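You operate a simulated robot arm through the tools that you are given. There is no shell and no other tool. Be economical: measure what you need, move in short steps, check, and stop when the job is done.

Carry out the task below with a simulated robot arm. There is one attempt and no reset: what you move stays moved.

## Task
Set the red stop to 350 mm, lock it and lay the short locking bar in the jig.
Where things are to end (x, y in the base frame): short locking bar within 40 mm of [410, -490].

The check looks at the end state, three seconds after you hand in, the way a careful person would. Anything else that was tipped, shoved, dropped, spilled or broken makes it a failure.

## Robot
A 6-joint arm with a fingered hand, fixed in place. Base frame: the origin is at the foot of the arm, x ahead of it, y to its left, z up; the work surface is at about z = 850. Lengths are in mm, angles in rad, forces in N, time in s.
With the tool pointing down near the work surface it reaches from about 340 to 800 mm from the base axis. Its first joint turns from -2.007 to 2.007 rad. Payload 4 kg.
The tool frame sits at the grasp point between the pads (the TCP): z along the fingers, y along the line on which they close. The tips reach 26 mm beyond it. Largest opening 164 mm; the body of the gripper starts 73 mm behind the TCP. The gripper is a hand of 5 fingers: y runs from the thumb to the fingers, the wrist lies at [0, 0, -239] in the tool frame, and closing takes about 1.5 s.
Orientation is that of the tool frame in the base frame, as [roll, pitch, yaw] about the fixed x, y, z axes, in that order (R = Rz(yaw) Ry(pitch) Rx(roll)). With the fingers straight down and closing along the base's y, the tool's x points along the base's -x, its y along +y and its z along -z.

## Interface
- The arm moves only by the tool jog_arm. Its argument "deltas" is a list of rows, each a list of 3 entries, a list of its own where there are three numbers: the turn, a rotation vector about the tool's x, y, z in rad, then the shift along the tool's x, y, z in mm, then the gripper command, from -1 (shut) to 1 (fully open), values between in proportion. In form: [[[wx, wy, wz], [tx, ty, tz], claw], ...]. A call has 1 to 8 rows; each row shifts and turns the commanded pose from where the row before left it, along the tool's axes as they then stand. Each row takes 0.2 s and may step no farther than 50 mm and 0.15 rad from the row before; otherwise, or with a gripper value out of range, the whole call is refused. Where a pose cannot be reached the arm comes as near as it can. A force on the tool above 40 N (or 10 N above the force at the start of the call, whichever is more), or a blocked arm, ends the call early, and 0.2 s more pass. The fingers move at their own pace (about 45 mm/s each) and stop on an object; they squeeze with about 28 N. The grip force told is the motor's: it shows also when the fingers shut on nothing. Time passes only in rows, and 0.2 s behind the last, so rows that do not move let the fingers close. It gives the time, the measured TCP pose, the force on the tool (base axes), the opening and the grip force at its end, in the units of the frame above (readings bear some noise), with the torque about the TCP (base axes, N m) and any sound that the robot's microphone picked up.
- Cameras (640 x 400 px; columns grow to the right, rows downward): "scene" is fixed at [399.6, 499.1, 1421.1]; the picture's right is [-0.99, -0.14, 0.00], its down [-0.06, 0.42, -0.90] and it looks along [0.12, -0.90, -0.43] (base axes); focal length 310 px, centre (320, 200). "wrist" rides on the gripper at [51, -70, -93] in the tool frame; the picture's right is [0.81, 0.59, 0.00], its down [-0.43, 0.60, -0.68] and it looks along [-0.40, 0.55, 0.74] (tool axes); focal length 270 px, centre (320, 200). There is no depth. A picture from a camera that has moved, and an enlarged one, comes with that camera's place and axes in the base frame and with its lens.
- get_image(camera): a new picture of that camera. The clock stands still meanwhile.
- slide_trunk(by): slides the trunk up (or, below 0, down) by that many mm; the arm rides with it, the base frame stays. It gives what a move gives, with no picture.
- grasp_type(shape): the hand has 5 fingers and takes this shape, open, in about a second: jaw (thumb against the fingers, like two jaws); tri (thumb and two fingers); tip (a fingertip pinch); poke (one finger out to press); point (the index stretched); flat (the hand flat); cup (the hand cupped); fist (a fist). The gripper value then closes the fingers along that shape, each until it touches; the sizes above hold for jaw. It gives what a move gives, with no picture.
- inspect(camera, box): a new picture of the part [left, top, right, bottom] of that camera's present view, enlarged. The clock stands still meanwhile.
- finish_job(): hands the job in; it is judged then, once.

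Work in short steps. Places have to be worked out from the pictures, the camera data and where the tool is seen: move nearer, look again, correct. Check each grasp and each placing, and mend what went wrong. You have 120 turns and 76 pictures in all, those below and enlarged ones among them. Open the gripper and draw the arm clear of the work before you hand the job in, unless the task says otherwise; then end with one line.

The tools are called after ">>>" as a command line: name --argument value ..., lists and objects as JSON in quotes. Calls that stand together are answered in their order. jog_arm: Moves the arm, as the interface text tells. Its arguments: {"type":"object","properties":{"deltas":{"type":"array"}},"required":["deltas"]} The other tools are called the same way: slide_trunk (by) slides the trunk up or down; grasp_type (shape) gives the hand a shape; get_image (camera) takes a picture; inspect (camera, box) takes an enlarged picture of a part of a camera's view; finish_job () hands the job in.

At the start:

```text
clock: 0.0
tcp_pos: [309.1, -502.1, 1143.4]
tcp_rot: [-3.141, -0.001, -3.139]
ft_force: [-0.2, -0.1, -0.5]
moment: [-0.03, -0.04, -0.01]
width: 163.8
gripper_force: 0.0
shape: jaw
trunk travel left (down, up): [-800.0, 190.0]
```

scene: 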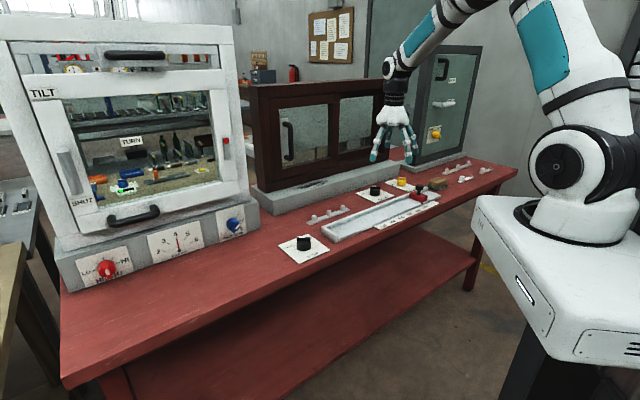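
wrist: 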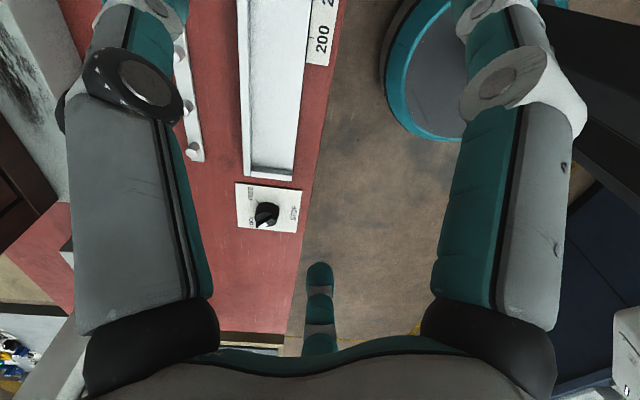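

The scene shows a bench with a track/scale and a red stop. I'll enlarge the area first.

>>> inspect --camera "scene" --box '[270, 150, 430, 250]'

>>> inspect --camera "scene" --box '[370, 150, 510, 237]'

```text
4.00 times, centred on (350, 200) of scene
camera zoom: at [399.6, 499.1, 1421.1], right [-0.99, -0.14, 0.0], down [-0.06, 0.42, -0.9], along [0.12, -0.9, -0.43], focal length 1239 px, centre (200, 200)
```

zoom: 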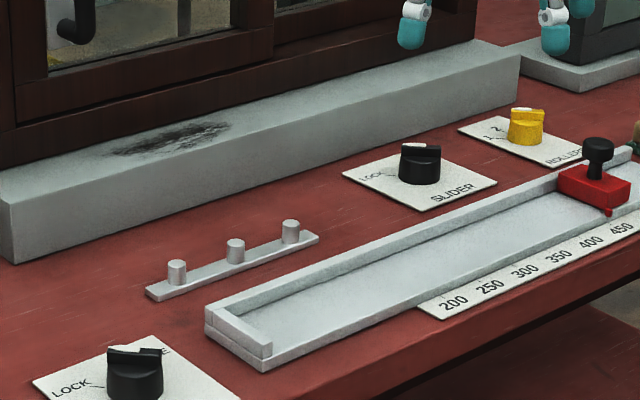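

```text
4.57 times, centred on (440, 194) of scene
camera zoom: at [399.6, 499.1, 1421.1], right [-0.99, -0.14, 0.0], down [-0.06, 0.42, -0.9], along [0.12, -0.9, -0.43], focal length 1416 px, centre (-229, 230)
```

zoom: 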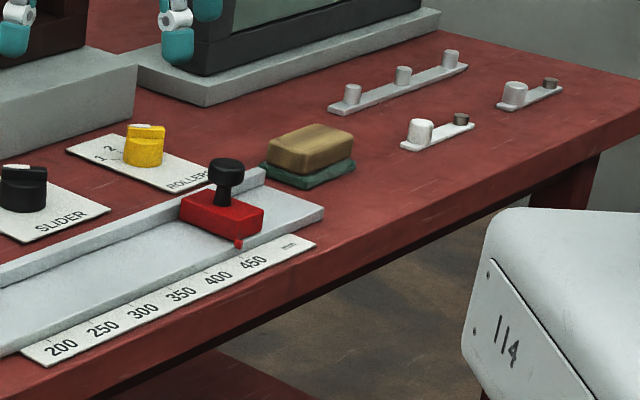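

The lock knobs and bars need closer views. I'll turn the tool about its z axis so that the wrist camera looks back along the jig.

>>> jog_arm --deltas '[[[0, 0, 0.15], [0, 0, 0], 1], [[0, 0, 0.15], [0, 0, 0], 1], [[0, 0, 0.15], [0, 0, 0], 1], [[0, 0, 0.15], [0, 0, 0], 1], [[0, 0, 0.15], [0, 0, 0], 1], [[0, 0, 0.15], [0, 0, 0], 1], [[0, 0, 0.15], [0, 0, 0], 1], [[0, 0, 0.15], [0, 0, 0], 1]]'

>>> get_image --camera "wrist"

```text
clock: 1.8
tcp_pos: [310.3, -502.7, 1143.9]
tcp_rot: [3.14, -0.001, 1.94]
ft_force: [0.0, 0.6, -0.3]
moment: [0.01, -0.01, 0.0]
width: 164.1
gripper_force: 0.0
shape: jaw
trunk travel left (down, up): [-800.0, 190.0]
```

```text
71 pictures are left
camera wrist: at [226.1, -480.0, 1237.0], right [0.26, 0.97, 0.0], down [0.71, -0.19, 0.68], along [0.65, -0.17, -0.74], focal length 270 px, centre (320, 200)
```

wrist: 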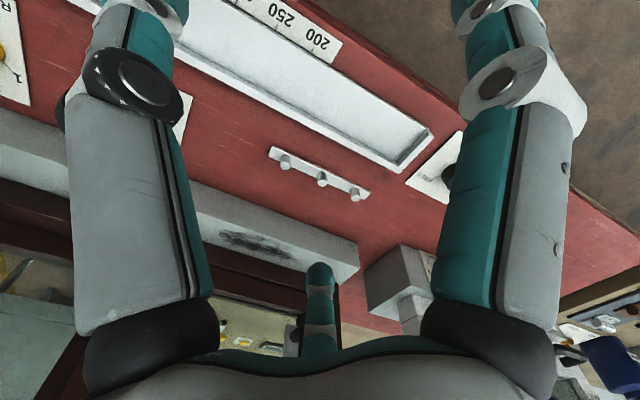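

It turns freely; the bar with three pegs and the end of the trough are in view. I keep turning.

>>> jog_arm --deltas '[[[0, 0, 0.15], [0, 0, 0], 1], [[0, 0, 0.15], [0, 0, 0], 1], [[0, 0, 0.15], [0, 0, 0], 1], [[0, 0, 0.15], [0, 0, 0], 1], [[0, 0, 0.15], [0, 0, 0], 1], [[0, 0, 0.15], [0, 0, 0], 1], [[0, 0, 0.15], [0, 0, 0], 1], [[0, 0, 0.15], [0, 0, 0], 1]]'

>>> get_image --camera "wrist"

```text
clock: 3.6
tcp_pos: [310.5, -501.7, 1143.0]
tcp_rot: [-3.141, 0.001, 0.739]
ft_force: [-0.1, -0.1, 0.0]
moment: [0.03, -0.01, 0.01]
width: 163.9
gripper_force: 0.1
shape: jaw
trunk travel left (down, up): [-800.0, 190.0]
```

```text
70 pictures are left
camera wrist: at [299.5, -416.0, 1236.8], right [0.99, 0.11, 0.0], down [0.08, -0.73, 0.68], along [0.08, -0.67, -0.74], focal length 270 px, centre (320, 200)
```

wrist: 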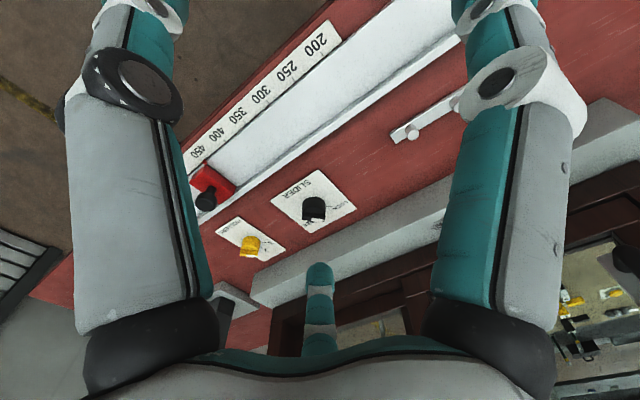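

Now yaw ≈ 0.74. Five more rows, then the bars at the far end should show.

>>> jog_arm --deltas '[[[0, 0, 0.15], [-40, 0, 0], 1], [[0, 0, 0.15], [-40, 0, 0], 1], [[0, 0, 0.15], [0, 0, 0], 1], [[0, 0, 0.15], [0, 0, 0], 1], [[0, 0, 0.15], [0, 0, 0], 1]]'

>>> get_image --camera "wrist"

```text
clock: 4.8
tcp_pos: [246.5, -551.5, 1143.6]
tcp_rot: [-3.142, -0.001, -0.009]
ft_force: [0.1, 0.4, 0.0]
moment: [-0.01, 0.01, 0.02]
width: 164.1
gripper_force: 0.1
shape: jaw
trunk travel left (down, up): [-800.0, 190.0]
```

```text
69 pictures are left
camera wrist: at [297.4, -481.7, 1236.9], right [0.8, -0.59, 0.0], down [-0.44, -0.59, 0.68], along [-0.4, -0.54, -0.74], focal length 270 px, centre (320, 200)
```

wrist: 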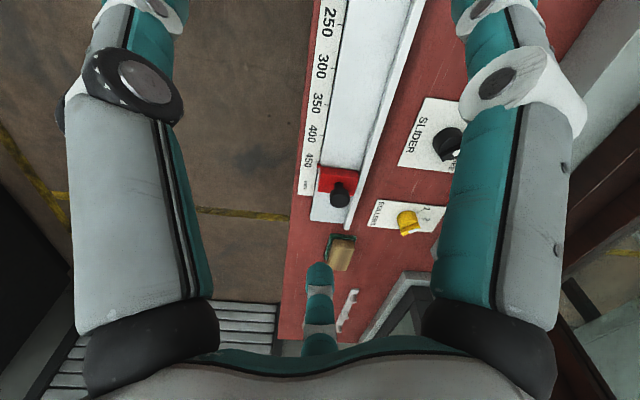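

The scale runs at 45° in the base frame (300 mark near (237,-568), increasing towards -x,-y). I need to read the two lock labels before choosing one.

>>> inspect --camera "scene" --box '[272, 228, 336, 268]'

>>> inspect --camera "scene" --box '[350, 170, 430, 220]'

>>> inspect --camera "scene" --box '[430, 150, 510, 200]'

>>> inspect --camera "wrist" --box '[290, 120, 450, 220]'

```text
10.00 times, centred on (304, 248) of scene
camera zoom: at [399.6, 499.1, 1421.1], right [-0.99, -0.14, 0.0], down [-0.06, 0.42, -0.9], along [0.12, -0.9, -0.43], focal length 3096 px, centre (480, -280)
```

zoom: 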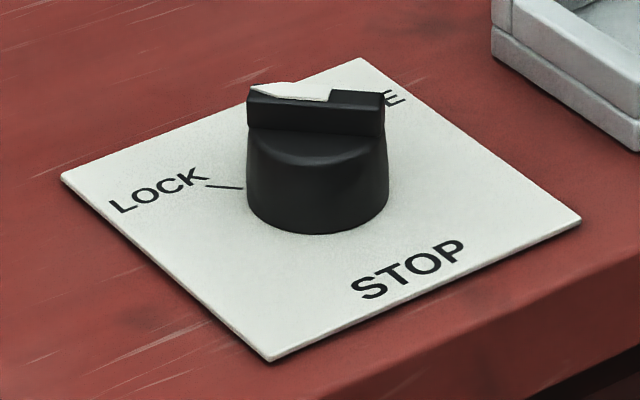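

```text
8.00 times, centred on (390, 195) of scene
camera zoom: at [399.6, 499.1, 1421.1], right [-0.99, -0.14, 0.0], down [-0.06, 0.42, -0.9], along [0.12, -0.9, -0.43], focal length 2477 px, centre (-240, 240)
```

zoom: 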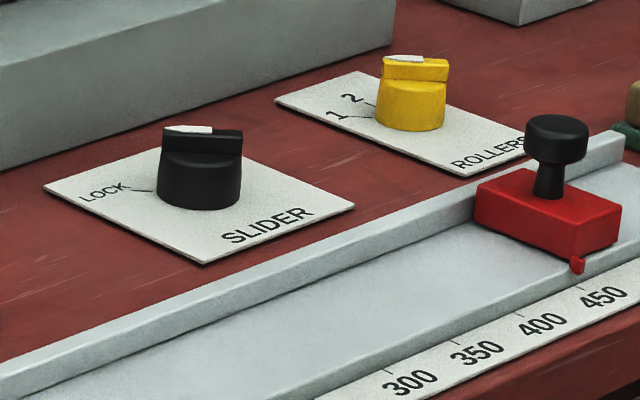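

```text
8.00 times, centred on (470, 175) of scene
camera zoom: at [399.6, 499.1, 1421.1], right [-0.99, -0.14, 0.0], down [-0.06, 0.42, -0.9], along [0.12, -0.9, -0.43], focal length 2477 px, centre (-880, 400)
```

zoom: 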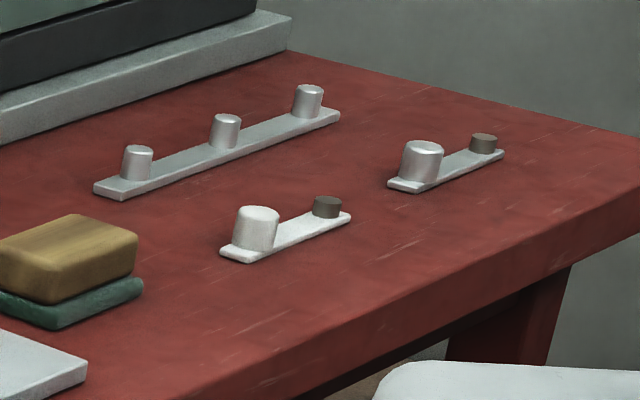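

```text
4.00 times, centred on (370, 170) of wrist
camera zoom: at [297.4, -481.7, 1236.9], right [0.8, -0.59, 0.0], down [-0.44, -0.59, 0.68], along [-0.4, -0.54, -0.74], focal length 1081 px, centre (120, 320)
```

zoom: 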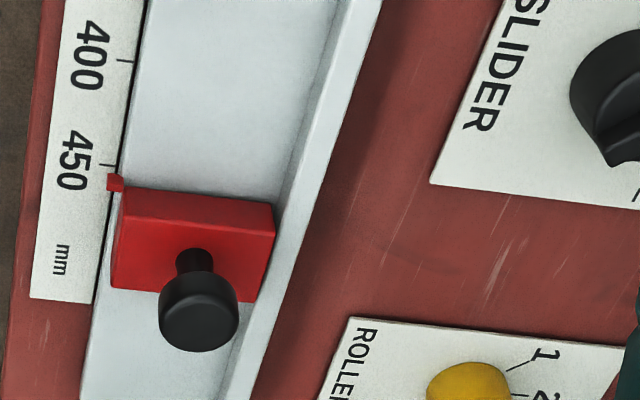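

The knob next to the trough end is marked STOP / LOCK. The left three-peg bar (about 200 mm long, centre near (505,-559)) is the shorter of the two. The stop's pointer reads about 458, and its black knob is near (151,-731). I move over that knob, with the fingers closing along the rail.

>>> jog_arm --deltas '[[[0, 0, 0.15], [-19, 36, 0], 1], [[0, 0, 0.15], [-24.1, 32.8, 0], 1], [[0, 0, 0.15], [-28.6, 28.9, 0], 1], [[0, 0, 0.15], [-32.4, 24.6, 0], 1], [[0, 0, 0.15], [-35.5, 19.8, 0], 1], [[0, 0, 0.035], [0, 0, 0], 1], [[0, 0, 0], [0, 0, 0], 1]]'

>>> get_image --camera "wrist"

```text
clock: 6.4
tcp_pos: [81.3, -637.8, 1145.3]
tcp_rot: [-3.141, 0.001, -0.793]
ft_force: [0.6, 1.1, -0.2]
moment: [0.03, 0.0, 0.0]
width: 164.1
gripper_force: 0.1
shape: jaw
trunk travel left (down, up): [-800.0, 190.0]
```

```text
64 pictures are left
camera wrist: at [165.8, -623.6, 1238.0], right [0.15, -0.99, 0.0], down [-0.73, -0.11, 0.68], along [-0.67, -0.1, -0.74], focal length 270 px, centre (320, 200)
```

wrist: 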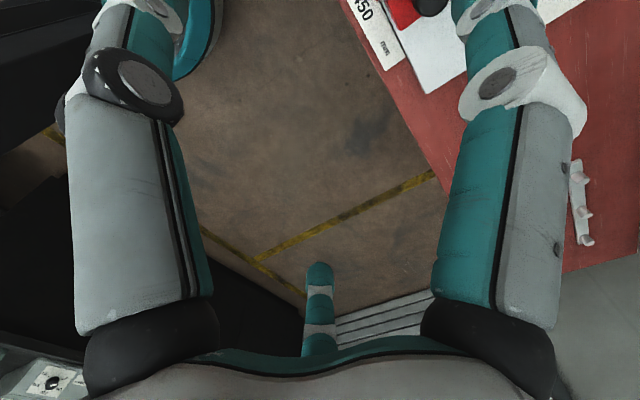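

My in-turn shift compensation had the wrong sign; the arm is now at (81,-638). I shift 115 along tool x and 15 along tool y, then go down partway.

>>> jog_arm --deltas '[[[0, 0, 0], [40, 5, 0], 1], [[0, 0, 0], [40, 5, 0], 1], [[0, 0, 0], [35, 5, 0], 1], [[0, 0, 0], [0, 0, 45], 1], [[0, 0, 0], [0, 0, 45], 1], [[0, 0, 0], [0, 0, 45], 1], [[0, 0, 0], [0, 0, 0], 1]]'

>>> get_image --camera "wrist"

>>> get_image --camera "scene"

```text
clock: 8.0
tcp_pos: [152.8, -732.7, 1008.7]
tcp_rot: [3.14, 0.0, -0.792]
ft_force: [0.9, -0.3, 0.6]
moment: [0.01, -0.01, -0.02]
width: 164.2
gripper_force: 0.0
shape: jaw
trunk travel left (down, up): [-800.0, 190.0]
```

```text
63 pictures are left
camera wrist: at [237.5, -719.1, 1103.2], right [0.15, -0.99, 0.0], down [-0.73, -0.11, 0.68], along [-0.67, -0.1, -0.74], focal length 270 px, centre (320, 200)
```

wrist: 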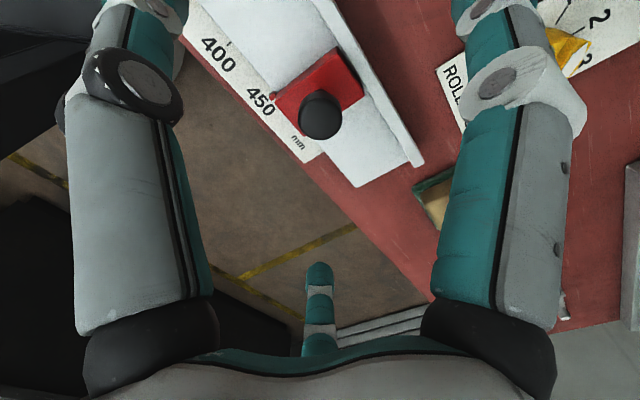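

```text
62 pictures are left
```

scene: 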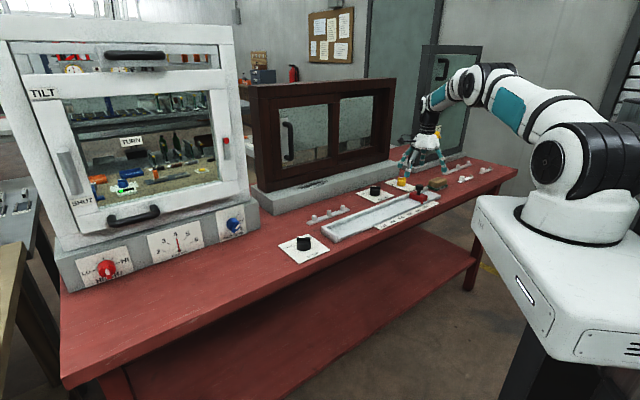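

The knob head lies directly under the TCP (computed (153,-732)). I descend to about z = 925 and look again.

>>> jog_arm --deltas '[[[0, 0, 0], [0, 0, 35], 1], [[0, 0, 0], [0, 0, 30], 1], [[0, 0, 0], [0, 0, 18], 1], [[0, 0, 0], [0, 0, 0], 0.2], [[0, 0, 0], [0, 0, 0], 0.0], [[0, 0, 0], [0, 0, 0], -0.2]]'

>>> get_image --camera "wrist"

>>> inspect --camera "scene" --box '[370, 130, 466, 220]'

```text
clock: 9.4
tcp_pos: [152.7, -732.8, 925.6]
tcp_rot: [3.14, 0.001, -0.791]
ft_force: [0.3, -0.5, -0.2]
moment: [0.0, 0.01, 0.0]
width: 97.4
gripper_force: 0.1
shape: jaw
trunk travel left (down, up): [-800.0, 190.0]
```

```text
61 pictures are left
camera wrist: at [237.6, -719.0, 1019.9], right [0.15, -0.99, 0.0], down [-0.73, -0.11, 0.68], along [-0.67, -0.1, -0.74], focal length 270 px, centre (320, 200)
```

wrist: 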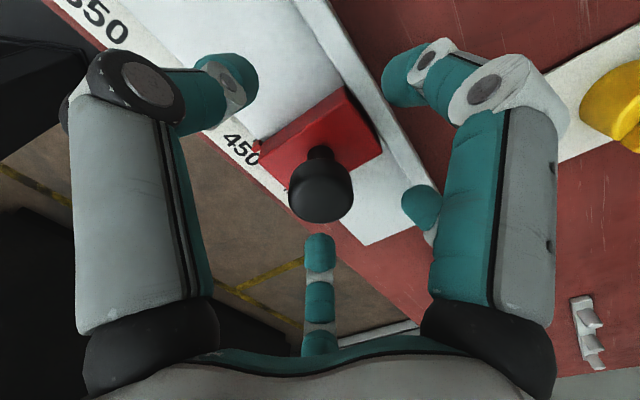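

```text
4.44 times, centred on (418, 175) of scene
camera zoom: at [399.6, 499.1, 1421.1], right [-0.99, -0.14, 0.0], down [-0.06, 0.42, -0.9], along [0.12, -0.9, -0.43], focal length 1376 px, centre (-116, 311)
```

zoom: 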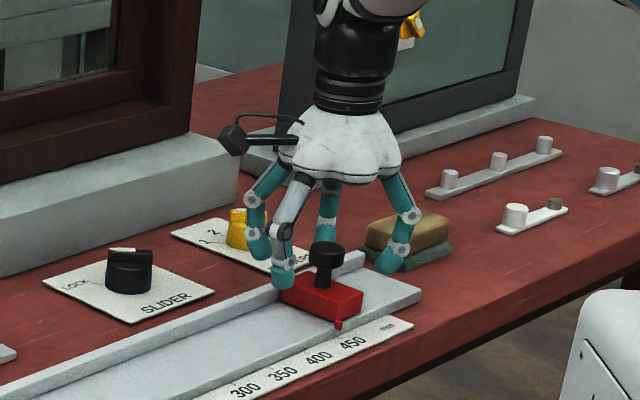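

The knob head's centre is at about z 919 and the body top at about 885, so TCP 920 leaves the tips clear. I lower 5 mm and close.

>>> jog_arm --deltas '[[[0, 0, 0], [0, 0, 5], -0.2], [[0, 0, 0], [0, 0, 0], -0.6], [[0, 0, 0], [0, 0, 0], -1], [[0, 0, 0], [0, 0, 0], -1], [[0, 0, 0], [0, 0, 0], -1], [[0, 0, 0], [0, 0, 0], -1], [[0, 0, 0], [0, 0, 0], -1]]'

>>> get_image --camera "wrist"

```text
clock: 11.0
tcp_pos: [153.3, -731.1, 920.1]
tcp_rot: [-3.14, 0.004, -0.79]
ft_force: [0.0, 0.0, -11.8]
moment: [-0.24, 0.24, -0.05]
width: 11.9
gripper_force: 28.2
shape: jaw
trunk travel left (down, up): [-800.0, 190.0]
```

```text
59 pictures are left
camera wrist: at [237.3, -718.7, 1012.4], right [0.15, -0.99, 0.0], down [-0.73, -0.11, 0.68], along [-0.67, -0.1, -0.74], focal length 270 px, centre (320, 200)
```

wrist: 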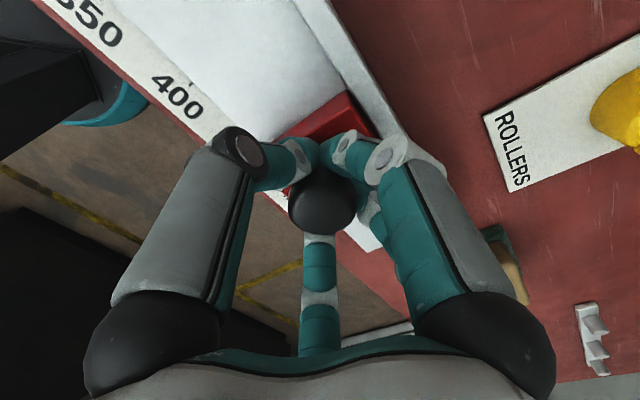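

The fingers closed around the knob's stem (11.9 mm wide). I slide along -tool y in small steps.

>>> jog_arm --deltas '[[[0, 0, 0], [0, -8, 0.5], -1], [[0, 0, 0], [0, -16, 0], -1], [[0, 0, 0], [0, -16, 0], -1], [[0, 0, 0], [0, -16, 0], -1], [[0, 0, 0], [0, -16, 0], -1], [[0, 0, 0], [0, -8, 0], -1]]'

>>> get_image --camera "wrist"

>>> inspect --camera "scene" --box '[350, 150, 446, 220]'

```text
clock: 11.6
tcp_pos: [156.4, -727.8, 918.8]
tcp_rot: [3.129, -0.006, -0.794]
ft_force: [-18.5, -26.6, -20.7]
moment: [-0.68, 0.58, -0.03]
width: 11.0
gripper_force: 28.0
shape: jaw
trunk travel left (down, up): [-800.0, 190.0]
stopped in row 2: the force on the tool passed its limit at 48 N (the readings are from after the stop); the commanded pose is now the measured one
```

```text
58 pictures are left
camera wrist: at [241.0, -713.0, 1011.7], right [0.15, -0.99, 0.01], down [-0.72, -0.1, 0.68], along [-0.67, -0.11, -0.73], focal length 270 px, centre (320, 200)
```

wrist: 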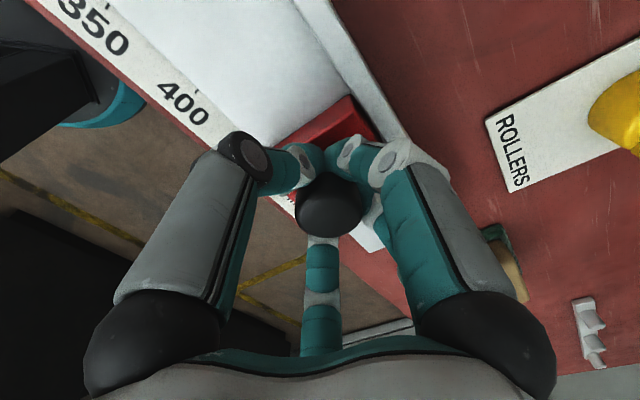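

```text
5.71 times, centred on (398, 185) of scene
camera zoom: at [399.6, 499.1, 1421.1], right [-0.99, -0.14, 0.0], down [-0.06, 0.42, -0.9], along [0.12, -0.9, -0.43], focal length 1769 px, centre (-126, 286)
```

zoom: 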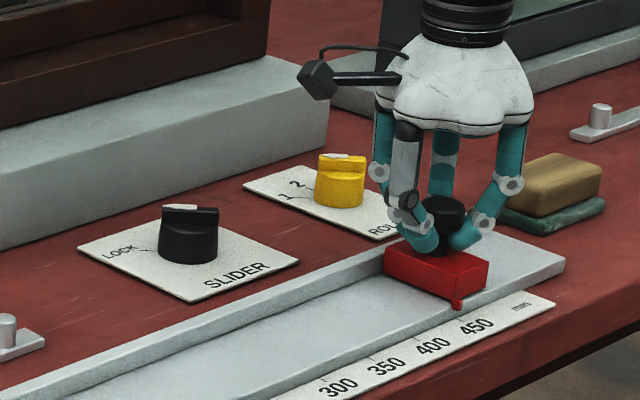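

The stop resisted with about 32 N, so it is probably locked already. I release it, lift, and go to look at the STOP knob closely.

>>> jog_arm --deltas '[[[0, 0, 0], [0, 3, 0], 0], [[0, 0, 0], [0, 0, 0], 0.4], [[0, 0, 0], [0, 0, 0], 0.8], [[0, 0, 0], [0, 0, 0], 1], [[0, 0, 0], [0, 0, 0], 1], [[0, 0, 0], [0, 0, -40], 1], [[0, 0, 0], [0, 0, -45], 1], [[0, 0, 0], [0, 0, -45], 1]]'

>>> inspect --camera "wrist" --box '[230, 50, 390, 150]'

```text
clock: 13.4
tcp_pos: [158.6, -721.8, 1050.7]
tcp_rot: [3.131, -0.005, -0.793]
ft_force: [0.2, -0.2, -0.1]
moment: [-0.01, 0.03, 0.01]
width: 163.0
gripper_force: 0.0
shape: jaw
trunk travel left (down, up): [-800.0, 190.0]
```

```text
4.00 times, centred on (310, 100) of wrist
camera zoom: at [243.3, -705.9, 1143.5], right [0.15, -0.99, 0.01], down [-0.72, -0.1, 0.68], along [-0.67, -0.11, -0.73], focal length 1081 px, centre (360, 600)
```

zoom: 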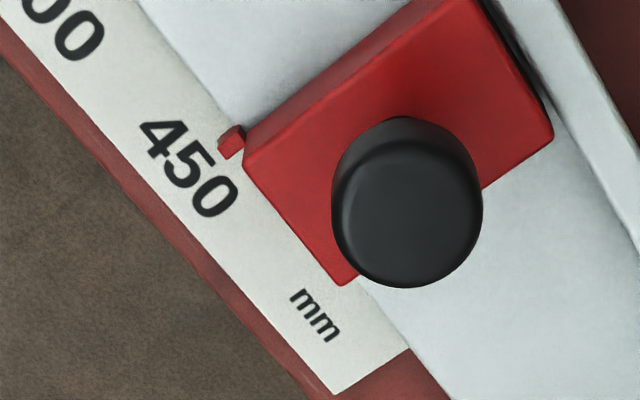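

The pointer's apparent shift is parallax, and the STOP knob's nose does lie towards LOCK, so the stop is locked. I go to the STOP knob near (550,-343), turning the wrist back on the way.

>>> jog_arm --deltas '[[[0, 0, -0.15], [3.7, -48.9, 0], 1], [[0, 0, -0.15], [11, -47.7, 0], 1], [[0, 0, -0.15], [18, -45.6, 0], 1], [[0, 0, -0.15], [24.6, -42.4, 0], 1], [[0, 0, -0.15], [30.6, -38.2, 0], 1], [[0, 0, -0.15], [36, -33.2, 0], 1], [[0, 0, -0.15], [40.6, -27.4, 0], 1], [[0, 0, -0.15], [44.2, -21.2, 0], 1]]'

>>> jog_arm --deltas '[[[0, 0, -0.15], [46.8, -14.2, 0], 1], [[0, 0, -0.15], [48.5, -7.1, 0], 1], [[0, 0, -0.15], [49, 0.2, 0], 1], [[0, 0, -0.15], [0, 0, 0], 1], [[0, 0, -0.15], [0, 0, 0], 1], [[0, 0, -0.15], [0, 0, 0], 1], [[0, 0, -0.15], [0, 0, 0], 1], [[0, 0, -0.15], [0, 0, 0], 1]]'

>>> jog_arm --deltas '[[[0, 0, -0.15], [0, 0, 0], 1], [[0, 0, -0.15], [0, 0, 0], 1], [[0, 0, -0.15], [0, 0, 0], 1], [[0, 0, -0.15], [0, 0, 0], 1], [[0, 0, -0.15], [0, 0, 0], 1], [[0, 0, -0.15], [0, 0, 0], 1], [[0, 0, -0.15], [0, 0, 0], 1], [[0, 0, -0.15], [0, 0, 0], 1]]'

>>> get_image --camera "wrist"

```text
clock: 15.2
tcp_pos: [458.0, -468.9, 1047.2]
tcp_rot: [3.132, 0.007, 0.41]
ft_force: [1.3, 0.4, -0.6]
moment: [0.0, 0.02, 0.01]
width: 164.2
gripper_force: 0.0
shape: jaw
trunk travel left (down, up): [-800.0, 190.0]
```

```text
clock: 17.0
tcp_pos: [568.6, -377.2, 1047.3]
tcp_rot: [-3.138, 0.011, 1.608]
ft_force: [0.2, 0.2, 0.1]
moment: [0.03, -0.01, -0.01]
width: 164.0
gripper_force: 0.2
shape: jaw
trunk travel left (down, up): [-800.0, 190.0]
```

```text
clock: 18.8
tcp_pos: [569.4, -375.9, 1048.1]
tcp_rot: [-3.129, -0.001, 2.81]
ft_force: [-0.2, 0.4, 0.6]
moment: [-0.01, -0.01, 0.0]
width: 163.9
gripper_force: 0.1
shape: jaw
trunk travel left (down, up): [-800.0, 190.0]
```

```text
55 pictures are left
camera wrist: at [499.2, -423.0, 1141.3], right [-0.57, 0.82, -0.01], down [0.61, 0.43, 0.67], along [0.55, 0.38, -0.74], focal length 270 px, centre (320, 200)
```

wrist: 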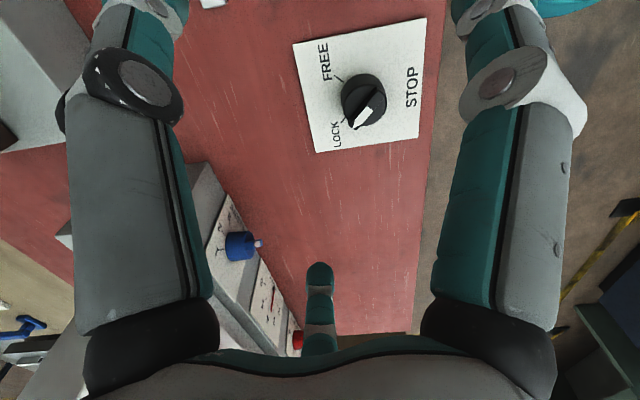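

>>> inspect --camera "wrist" --box '[288, 20, 448, 160]'

```text
2.86 times, centred on (368, 90) of wrist
camera zoom: at [499.2, -423.0, 1141.3], right [-0.57, 0.82, -0.01], down [0.61, 0.43, 0.67], along [0.55, 0.38, -0.74], focal length 772 px, centre (183, 514)
```

zoom: 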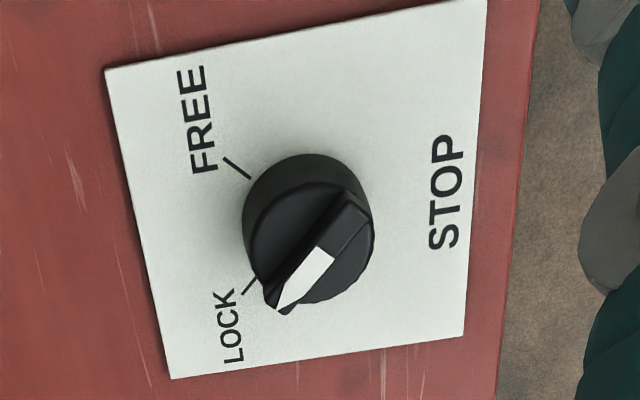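

The nose is at LOCK and FREE is 90° clockwise seen from above; the knob is at about (565,-324). I align yaw to π, move over it and go down to z ≈ 940.

>>> jog_arm --deltas '[[[0, 0, -0.15], [0, 0, 0], 1], [[0, 0, -0.15], [0, 0, 0], 1], [[0, 0, -0.03], [2, 26, 0], 1], [[0, 0, 0], [2, 26, 0], 1], [[0, 0, 0], [0, 0, 40], 1], [[0, 0, 0], [0, 0, 40], 1], [[0, 0, 0], [0, 0, 28], 0.4], [[0, 0, 0], [0, 0, 0], 0]]'

>>> get_image --camera "wrist"

```text
clock: 20.6
tcp_pos: [567.7, -322.8, 937.9]
tcp_rot: [-3.131, -0.004, 3.137]
ft_force: [-0.6, 0.6, -0.2]
moment: [0.04, 0.01, -0.02]
width: 113.1
gripper_force: 0.0
shape: jaw
trunk travel left (down, up): [-800.0, 190.0]
```

```text
53 pictures are left
camera wrist: at [515.8, -391.0, 1032.3], right [-0.81, 0.59, 0.0], down [0.44, 0.6, 0.67], along [0.4, 0.54, -0.74], focal length 270 px, centre (320, 200)
```

wrist: 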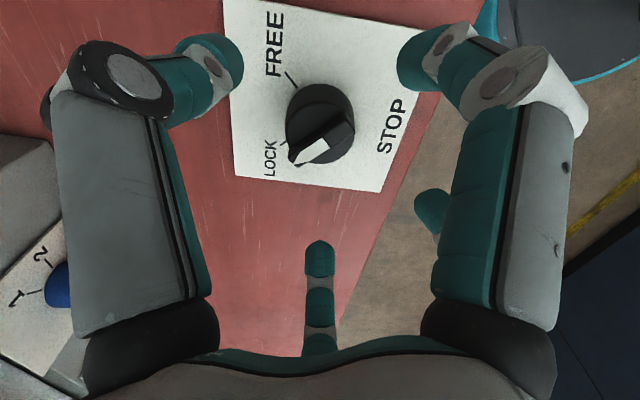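

Knob measured at (562.5,-327.5); I correct by (-5,-5), go down to z ≈ 893 and close.

>>> jog_arm --deltas '[[[0, 0, 0], [5, -4.7, 20], 0], [[0, 0, 0], [0, 0, 25], 0], [[0, 0, 0], [0, 0, 0], -1], [[0, 0, 0], [0, 0, 0], -1], [[0, 0, 0], [0, 0, 0], -1], [[0, 0, 0], [0, 0, 0], -1], [[0, 0, 0], [0, 0, 0], -1], [[0, 0, 0], [0, 0, 0], -1]]'

>>> get_image --camera "wrist"

```text
clock: 22.4
tcp_pos: [559.9, -328.7, 893.6]
tcp_rot: [-3.132, -0.006, 3.135]
ft_force: [-1.1, -1.0, -4.1]
moment: [0.01, -0.07, 0.03]
width: 34.0
gripper_force: 27.9
shape: jaw
trunk travel left (down, up): [-800.0, 190.0]
```

```text
52 pictures are left
camera wrist: at [509.7, -396.7, 987.8], right [-0.81, 0.59, 0.0], down [0.44, 0.6, 0.67], along [0.4, 0.54, -0.74], focal length 270 px, centre (320, 200)
```

wrist: 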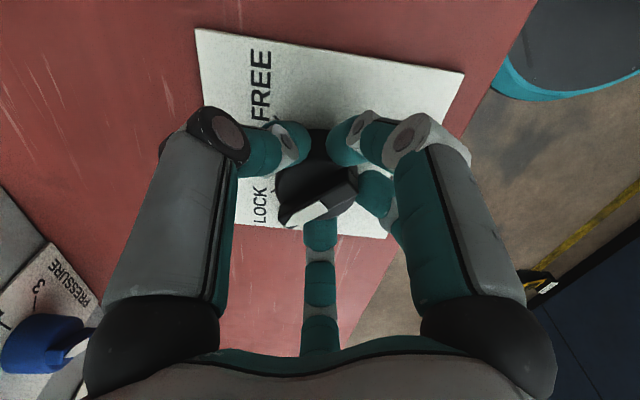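

Gripping the knob (34 mm). I turn it clockwise from above, about tool +z.

>>> jog_arm --deltas '[[[0, 0, 0.1], [0, 0, 0], -1], [[0, 0, 0.1], [0, 0, 0], -1], [[0, 0, 0.1], [0, 0, 0], -1], [[0, 0, 0.1], [0, 0, 0], -1], [[0, 0, 0.1], [0, 0, 0], -1], [[0, 0, 0.1], [0, 0, 0], -1]]'

>>> get_image --camera "wrist"

```text
clock: 23.8
tcp_pos: [560.5, -327.3, 893.5]
tcp_rot: [-3.13, 0.002, 2.534]
ft_force: [-7.1, 14.2, -3.7]
moment: [0.45, 0.21, 0.12]
width: 33.5
gripper_force: 27.2
shape: jaw
trunk travel left (down, up): [-800.0, 190.0]
```

```text
51 pictures are left
camera wrist: at [478.9, -354.4, 987.5], right [-0.33, 0.94, -0.01], down [0.7, 0.25, 0.67], along [0.64, 0.22, -0.74], focal length 270 px, centre (320, 200)
```

wrist: 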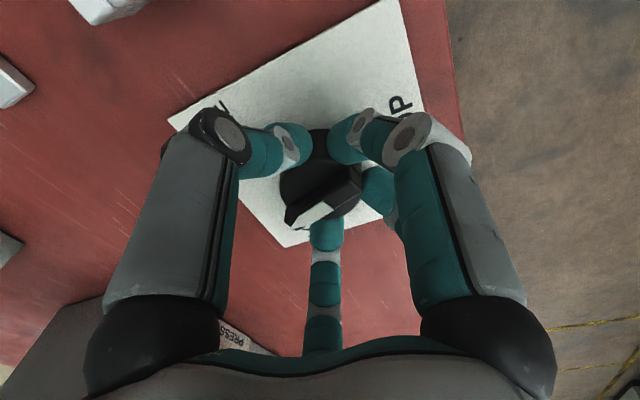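

The knob turns with the hand. I continue to 90° total.

>>> jog_arm --deltas '[[[0, 0, 0.12], [0, 0, 0], -1], [[0, 0, 0.12], [0, 0, 0], -1], [[0, 0, 0.12], [0, 0, 0], -1], [[0, 0, 0.12], [0, 0, 0], -1], [[0, 0, 0.12], [0, 0, 0], -1], [[0, 0, 0.12], [0, 0, 0], -1], [[0, 0, 0.12], [0, 0, 0], -1], [[0, 0, 0.12], [0, 0, 0], -1]]'

>>> get_image --camera "wrist"

>>> inspect --camera "scene" --box '[264, 218, 344, 268]'

```text
clock: 25.6
tcp_pos: [560.7, -325.7, 894.4]
tcp_rot: [-3.134, 0.008, 1.576]
ft_force: [-5.4, 29.2, -6.2]
moment: [0.97, 0.4, 0.15]
width: 33.1
gripper_force: 28.0
shape: jaw
trunk travel left (down, up): [-800.0, 190.0]
```

```text
50 pictures are left
camera wrist: at [491.4, -274.0, 986.6], right [0.59, 0.81, -0.01], down [0.6, -0.42, 0.68], along [0.54, -0.4, -0.73], focal length 270 px, centre (320, 200)
```

wrist: 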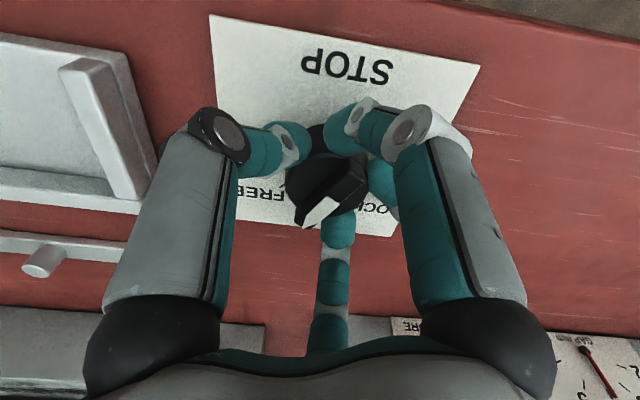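

```text
8.00 times, centred on (304, 243) of scene
camera zoom: at [399.6, 499.1, 1421.1], right [-0.99, -0.14, 0.0], down [-0.06, 0.42, -0.9], along [0.12, -0.9, -0.43], focal length 2477 px, centre (448, -144)
```

zoom: 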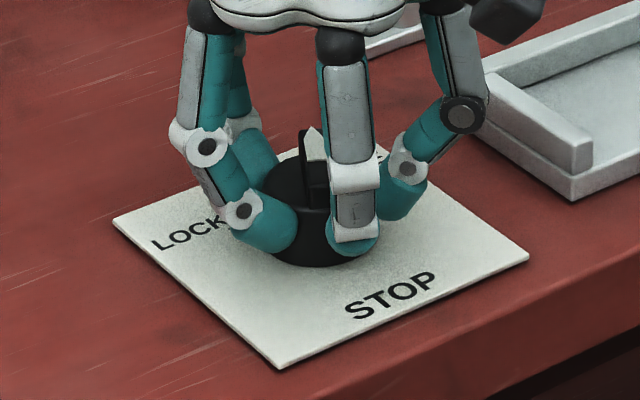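

Turned by about 90°. I release, lift and check where the nose points.

>>> jog_arm --deltas '[[[0, 0, 0], [0, 0, 0], 0], [[0, 0, 0], [0, 0, 0], 0.4], [[0, 0, 0], [0, 0, 0], 0.8], [[0, 0, 0], [0, 0, 0], 1], [[0, 0, 0], [0, 0, -40], 1], [[0, 0, 0], [0, 0, -45], 1], [[0, 0, 0], [0, 0, -45], 1], [[0, 0, 0], [0, 0, -20], 1]]'

>>> inspect --camera "wrist" --box '[220, 40, 420, 165]'

```text
clock: 27.4
tcp_pos: [563.6, -328.3, 1042.8]
tcp_rot: [-3.137, 0.011, 1.575]
ft_force: [0.5, 0.6, -0.7]
moment: [-0.02, -0.03, 0.04]
width: 164.1
gripper_force: 0.0
shape: jaw
trunk travel left (down, up): [-800.0, 190.0]
```

```text
3.20 times, centred on (320, 102) of wrist
camera zoom: at [493.4, -275.6, 1135.7], right [0.58, 0.81, -0.01], down [0.6, -0.42, 0.68], along [0.55, -0.4, -0.73], focal length 865 px, centre (320, 512)
```

zoom: 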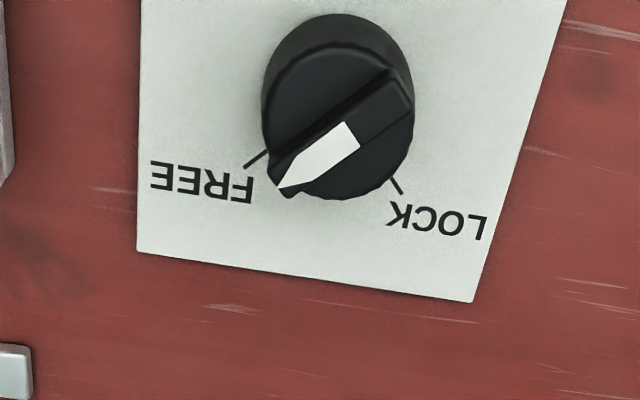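

The nose is at FREE. Back to the stop's knob, turning to yaw -0.785 on the way.

>>> jog_arm --deltas '[[[0, 0, 0.15], [-33.4, -34.0, 0], 1], [[0, 0, 0.15], [-38.1, -28.7, 0], 1], [[0, 0, 0.15], [-42, -22.7, 0], 1], [[0, 0, 0.15], [-44.9, -16.1, 0], 1], [[0, 0, 0.15], [-46.8, -9.2, 0], 1], [[0, 0, 0.15], [-47.6, -2.1, 0], 1], [[0, 0, 0.15], [-47.4, 5, 0], 1], [[0, 0, 0.15], [-46.2, 12, 0], 1]]'

>>> jog_arm --deltas '[[[0, 0, 0.15], [-43.8, 18.8, 0], 1], [[0, 0, 0.15], [-40.5, 25.1, 0], 1], [[0, 0, 0.15], [-36.3, 30.9, 0], 1], [[0, 0, 0.15], [-31.3, 36, 0], 1], [[0, 0, 0.15], [0, 0, 0], 1], [[0, 0, 0.15], [0, 0, 0], 1], [[0, 0, 0.15], [0, 0, 0], 1], [[0, 0, 0.11], [0, 0, 0], 1]]'

>>> get_image --camera "wrist"

```text
clock: 29.2
tcp_pos: [288.9, -595.8, 1046.9]
tcp_rot: [3.136, 0.006, 0.374]
ft_force: [0.2, -0.2, -0.4]
moment: [0.0, -0.02, 0.01]
width: 163.6
gripper_force: 0.0
shape: jaw
trunk travel left (down, up): [-800.0, 190.0]
```

```text
clock: 31.0
tcp_pos: [155.1, -730.7, 1049.5]
tcp_rot: [3.132, -0.005, -0.787]
ft_force: [0.8, -1.0, 0.0]
moment: [-0.01, 0.01, 0.0]
width: 163.9
gripper_force: 0.0
shape: jaw
trunk travel left (down, up): [-800.0, 190.0]
```

```text
47 pictures are left
camera wrist: at [239.9, -716.1, 1142.6], right [0.16, -0.99, 0.01], down [-0.72, -0.11, 0.68], along [-0.67, -0.11, -0.73], focal length 270 px, centre (320, 200)
```

wrist: 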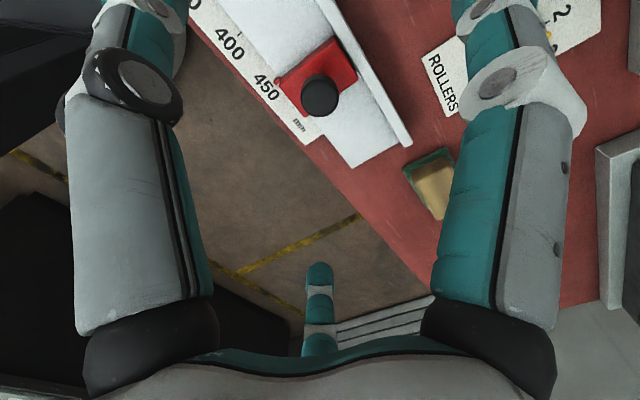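

The knob is still right under the TCP at (155,-731). I descend and grip.

>>> jog_arm --deltas '[[[0, 0, 0], [0, 0, 45], 0.5], [[0, 0, 0], [0, 0, 45], 0.3], [[0, 0, 0], [0, 0, 37], 0], [[0, 0, 0], [0, 0, 2], -0.5], [[0, 0, 0], [0, 0, 0], -1], [[0, 0, 0], [0, 0, 0], -1], [[0, 0, 0], [0, 0, 0], -1], [[0, 0, 0], [0, 0, 0], -1]]'

>>> jog_arm --deltas '[[[0, 0, 0], [0, 0, 0], -1], [[0, 0, 0], [0, -4, 0], -1], [[0, 0, 0], [0, -6, 0], -1], [[0, 0, 0], [0, -10, 0], -1], [[0, 0, 0], [0, -10, 0], -1], [[0, 0, 0], [0, -10, 0], -1]]'

```text
clock: 32.8
tcp_pos: [152.8, -731.2, 919.5]
tcp_rot: [3.131, -0.007, -0.784]
ft_force: [0.1, 0.5, 1.3]
moment: [-0.01, 0.03, -0.01]
width: 11.6
gripper_force: 0.1
shape: jaw
trunk travel left (down, up): [-800.0, 190.0]
```

```text
clock: 34.2
tcp_pos: [182.6, -702.9, 918.2]
tcp_rot: [3.134, -0.004, -0.784]
ft_force: [-4.7, 4.3, -10.2]
moment: [-0.17, 0.34, 0.02]
width: 10.7
gripper_force: 27.9
shape: jaw
trunk travel left (down, up): [-800.0, 190.0]
```

It slides with little force now. Another 50 mm, then I read the pointer.

>>> jog_arm --deltas '[[[0, 0, 0], [0, -10, 0], -1], [[0, 0, 0], [0, -10, 0], -1], [[0, 0, 0], [0, -10, 0], -1], [[0, 0, 0], [0, -10, 0], -1], [[0, 0, 0], [0, -6, 0], -1], [[0, 0, 0], [0, 0, 0], -1]]'

>>> get_image --camera "wrist"

>>> inspect --camera "scene" --box '[360, 180, 440, 230]'

```text
clock: 35.6
tcp_pos: [215.4, -671.9, 917.9]
tcp_rot: [3.133, -0.002, -0.783]
ft_force: [-11.0, 11.8, -20.5]
moment: [-0.02, 0.47, 0.03]
width: 10.6
gripper_force: 28.4
shape: jaw
trunk travel left (down, up): [-800.0, 190.0]
```

```text
46 pictures are left
camera wrist: at [299.5, -655.9, 1011.4], right [0.16, -0.99, 0.01], down [-0.72, -0.11, 0.68], along [-0.67, -0.11, -0.73], focal length 270 px, centre (320, 200)
```

wrist: 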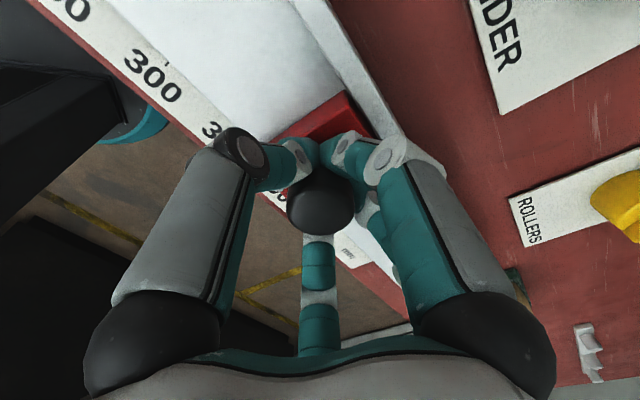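

```text
8.00 times, centred on (400, 205) of scene
camera zoom: at [399.6, 499.1, 1421.1], right [-0.99, -0.14, 0.0], down [-0.06, 0.42, -0.9], along [0.12, -0.9, -0.43], focal length 2477 px, centre (-320, 160)
```

zoom: 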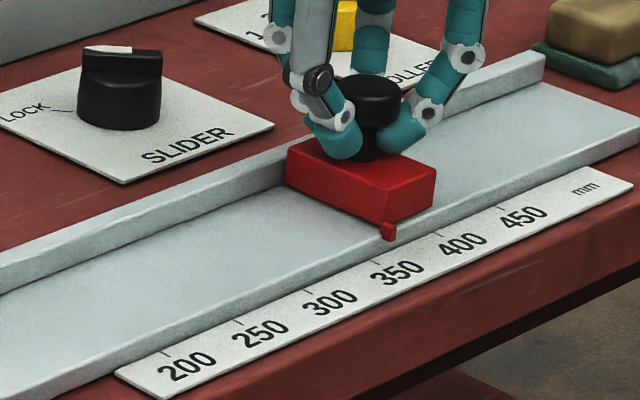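

The pointer reads about 360 here. I move 9 mm more, release, lift, and read the scale from above.

>>> jog_arm --deltas '[[[0, 0, 0], [0, -5, -1], -1], [[0, 0, 0], [0, -4, 0], -1], [[0, 0, 0], [0, 0, 0], -1], [[0, 0, 0], [0, 0, 0], -1]]'

>>> jog_arm --deltas '[[[0, 0, 0], [0, 0, 0], 0], [[0, 0, 0], [0, 0, 0], 0.4], [[0, 0, 0], [0, 0, 0], 0.8], [[0, 0, 0], [0, 0, 0], 1], [[0, 0, 0], [0, 0, 0], 1], [[0, 0, 0], [0, 0, -45], 1], [[0, 0, 0], [0, 0, -45], 1], [[0, 0, 0], [0, 0, -45], 1]]'

>>> inspect --camera "wrist" --box '[200, 20, 380, 140]'

>>> inspect --camera "scene" --box '[360, 180, 440, 230]'

```text
clock: 36.6
tcp_pos: [221.0, -665.0, 919.1]
tcp_rot: [3.132, 0.0, -0.782]
ft_force: [-9.9, 8.7, -25.9]
moment: [-0.1, 0.46, 0.03]
width: 10.5
gripper_force: 27.7
shape: jaw
trunk travel left (down, up): [-800.0, 190.0]
```

```text
clock: 38.4
tcp_pos: [221.7, -663.3, 1054.5]
tcp_rot: [3.13, -0.007, -0.784]
ft_force: [-0.5, 0.1, -0.2]
moment: [0.02, 0.01, -0.01]
width: 162.2
gripper_force: 0.1
shape: jaw
trunk travel left (down, up): [-800.0, 190.0]
```

```text
3.33 times, centred on (290, 80) of wrist
camera zoom: at [306.7, -648.0, 1147.2], right [0.16, -0.99, 0.01], down [-0.72, -0.11, 0.68], along [-0.67, -0.12, -0.73], focal length 901 px, centre (420, 600)
```

zoom: 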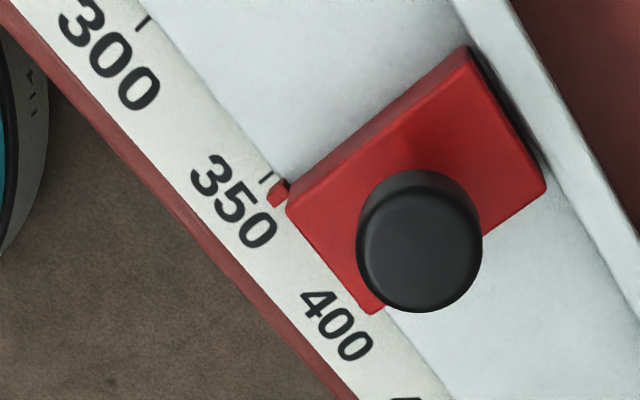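

```text
8.00 times, centred on (400, 205) of scene
camera zoom: at [399.6, 499.1, 1421.1], right [-0.99, -0.14, 0.0], down [-0.06, 0.42, -0.9], along [0.12, -0.9, -0.43], focal length 2477 px, centre (-320, 160)
```

zoom: 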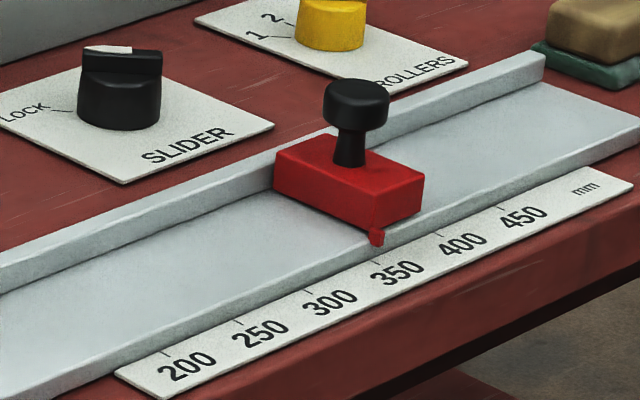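

Estimated reading 353–355, but parallax matters. I move the camera to the pointer's own s-position to get a parallax-free view.

>>> jog_arm --deltas '[[[0, 0, 0], [-10, 28, 0], 1], [[0, 0, 0], [-10, 27, 0], 1], [[0, 0, 0], [0, 0, 0], 1]]'

>>> inspect --camera "wrist" --box '[200, 0, 296, 60]'

```text
clock: 39.2
tcp_pos: [170.5, -688.5, 1054.6]
tcp_rot: [3.132, -0.005, -0.786]
ft_force: [0.7, -0.1, -0.2]
moment: [-0.02, 0.01, -0.02]
width: 163.9
gripper_force: 0.2
shape: jaw
trunk travel left (down, up): [-800.0, 190.0]
```

```text
6.67 times, centred on (248, 30) of wrist
camera zoom: at [254.9, -673.3, 1146.5], right [0.16, -0.99, 0.01], down [-0.72, -0.11, 0.68], along [-0.67, -0.12, -0.73], focal length 1802 px, centre (800, 1333)
```

zoom: 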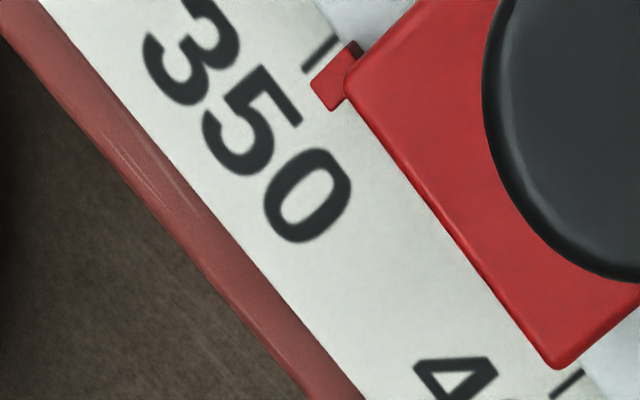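

Parallax-free, the pointer's centre is about 3.9 mm past the 350 tick. I regrip and move it back 4 mm.

>>> jog_arm --deltas '[[[0, 0, 0], [10, -28, 0], 1], [[0, 0, 0], [10, -27, 0], 1], [[0, 0, 0], [0, 0, 45], 0.5], [[0, 0, 0], [0, 0, 45], 0.3], [[0, 0, 0], [0, 0, 45], 0], [[0, 0, 0], [0, 0, 0], -0.5], [[0, 0, 0], [0, 0, 0], -1], [[0, 0, 0], [0, 0, 0], -1]]'

>>> jog_arm --deltas '[[[0, 0, 0], [0, 0, 0], -1], [[0, 0, 0], [0, 0, 0], -1], [[0, 0, 0], [0, 0, 0], -1]]'

>>> inspect --camera "scene" --box '[360, 180, 440, 230]'

```text
clock: 41.0
tcp_pos: [221.7, -665.6, 922.2]
tcp_rot: [3.13, -0.004, -0.783]
ft_force: [0.1, -1.0, 0.3]
moment: [-0.01, 0.0, -0.02]
width: 46.4
gripper_force: 0.0
shape: jaw
trunk travel left (down, up): [-800.0, 190.0]
```

```text
clock: 41.8
tcp_pos: [221.5, -665.3, 918.2]
tcp_rot: [3.134, -0.001, -0.783]
ft_force: [0.1, -1.1, -11.8]
moment: [-0.21, 0.28, -0.01]
width: 11.7
gripper_force: 28.1
shape: jaw
trunk travel left (down, up): [-800.0, 190.0]
```

```text
8.00 times, centred on (400, 205) of scene
camera zoom: at [399.6, 499.1, 1421.1], right [-0.99, -0.14, 0.0], down [-0.06, 0.42, -0.9], along [0.12, -0.9, -0.43], focal length 2477 px, centre (-320, 160)
```

zoom: 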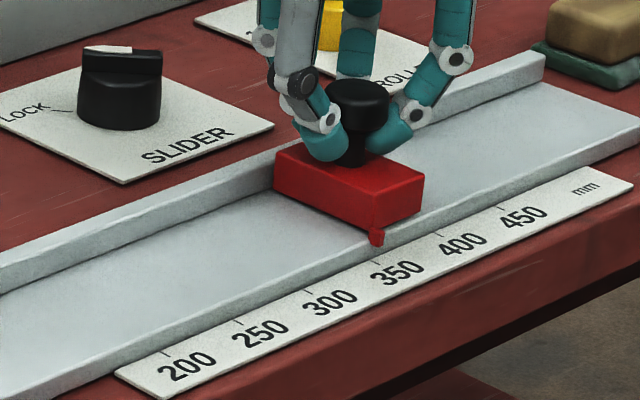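

The stop has not shifted on gripping. I now move 5 mm (allowing for lag) and compare.

>>> jog_arm --deltas '[[[0, 0, 0], [0, -3, 0], -1], [[0, 0, 0], [0, -2, 0], -1], [[0, 0, 0], [0, 0, 0], -1], [[0, 0, 0], [0, 0, 0], -1]]'

>>> inspect --camera "scene" --box '[360, 180, 440, 230]'

```text
clock: 42.8
tcp_pos: [226.1, -660.8, 918.9]
tcp_rot: [3.133, -0.001, -0.783]
ft_force: [-0.4, 0.0, -18.8]
moment: [-0.2, 0.26, -0.04]
width: 12.0
gripper_force: 27.9
shape: jaw
trunk travel left (down, up): [-800.0, 190.0]
```

```text
8.00 times, centred on (400, 205) of scene
camera zoom: at [399.6, 499.1, 1421.1], right [-0.99, -0.14, 0.0], down [-0.06, 0.42, -0.9], along [0.12, -0.9, -0.43], focal length 2477 px, centre (-320, 160)
```

zoom: 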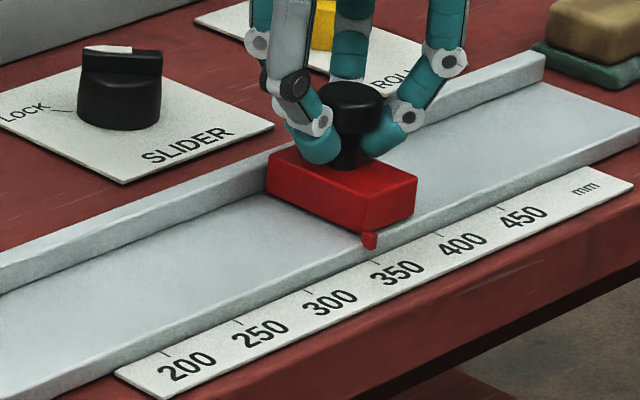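

TCP moved 6 mm; it may have overshot slightly. I release and take the parallax-free view again.

>>> jog_arm --deltas '[[[0, 0, 0], [0, 0, 0], 0], [[0, 0, 0], [0, 0, 0], 0.4], [[0, 0, 0], [0, 0, 0], 0.8], [[0, 0, 0], [0, 0, 0], 1], [[0, 0, 0], [0, 0, 0], 1], [[0, 0, 0], [0, 0, -45], 1], [[0, 0, 0], [-10, 28, -40], 1], [[0, 0, 0], [-10, 28, -40], 1]]'

>>> inspect --camera "wrist" --box '[200, 0, 296, 60]'

```text
clock: 44.6
tcp_pos: [167.3, -686.0, 1046.5]
tcp_rot: [3.131, -0.005, -0.784]
ft_force: [0.2, 0.9, 0.6]
moment: [0.01, -0.05, 0.01]
width: 162.8
gripper_force: 0.1
shape: jaw
trunk travel left (down, up): [-800.0, 190.0]
```

```text
6.67 times, centred on (248, 30) of wrist
camera zoom: at [253.0, -670.3, 1139.8], right [0.16, -0.99, 0.01], down [-0.72, -0.11, 0.68], along [-0.67, -0.12, -0.73], focal length 1802 px, centre (800, 1333)
```

zoom: 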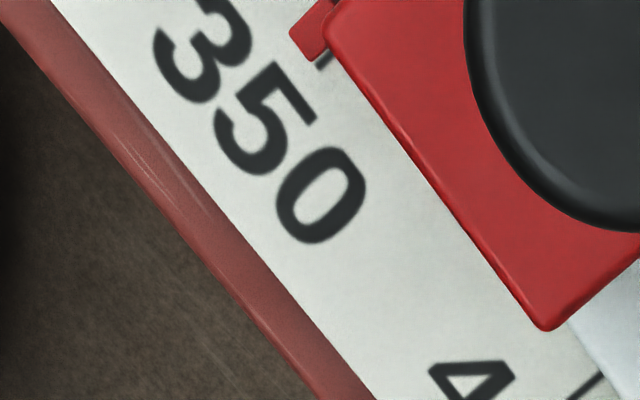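

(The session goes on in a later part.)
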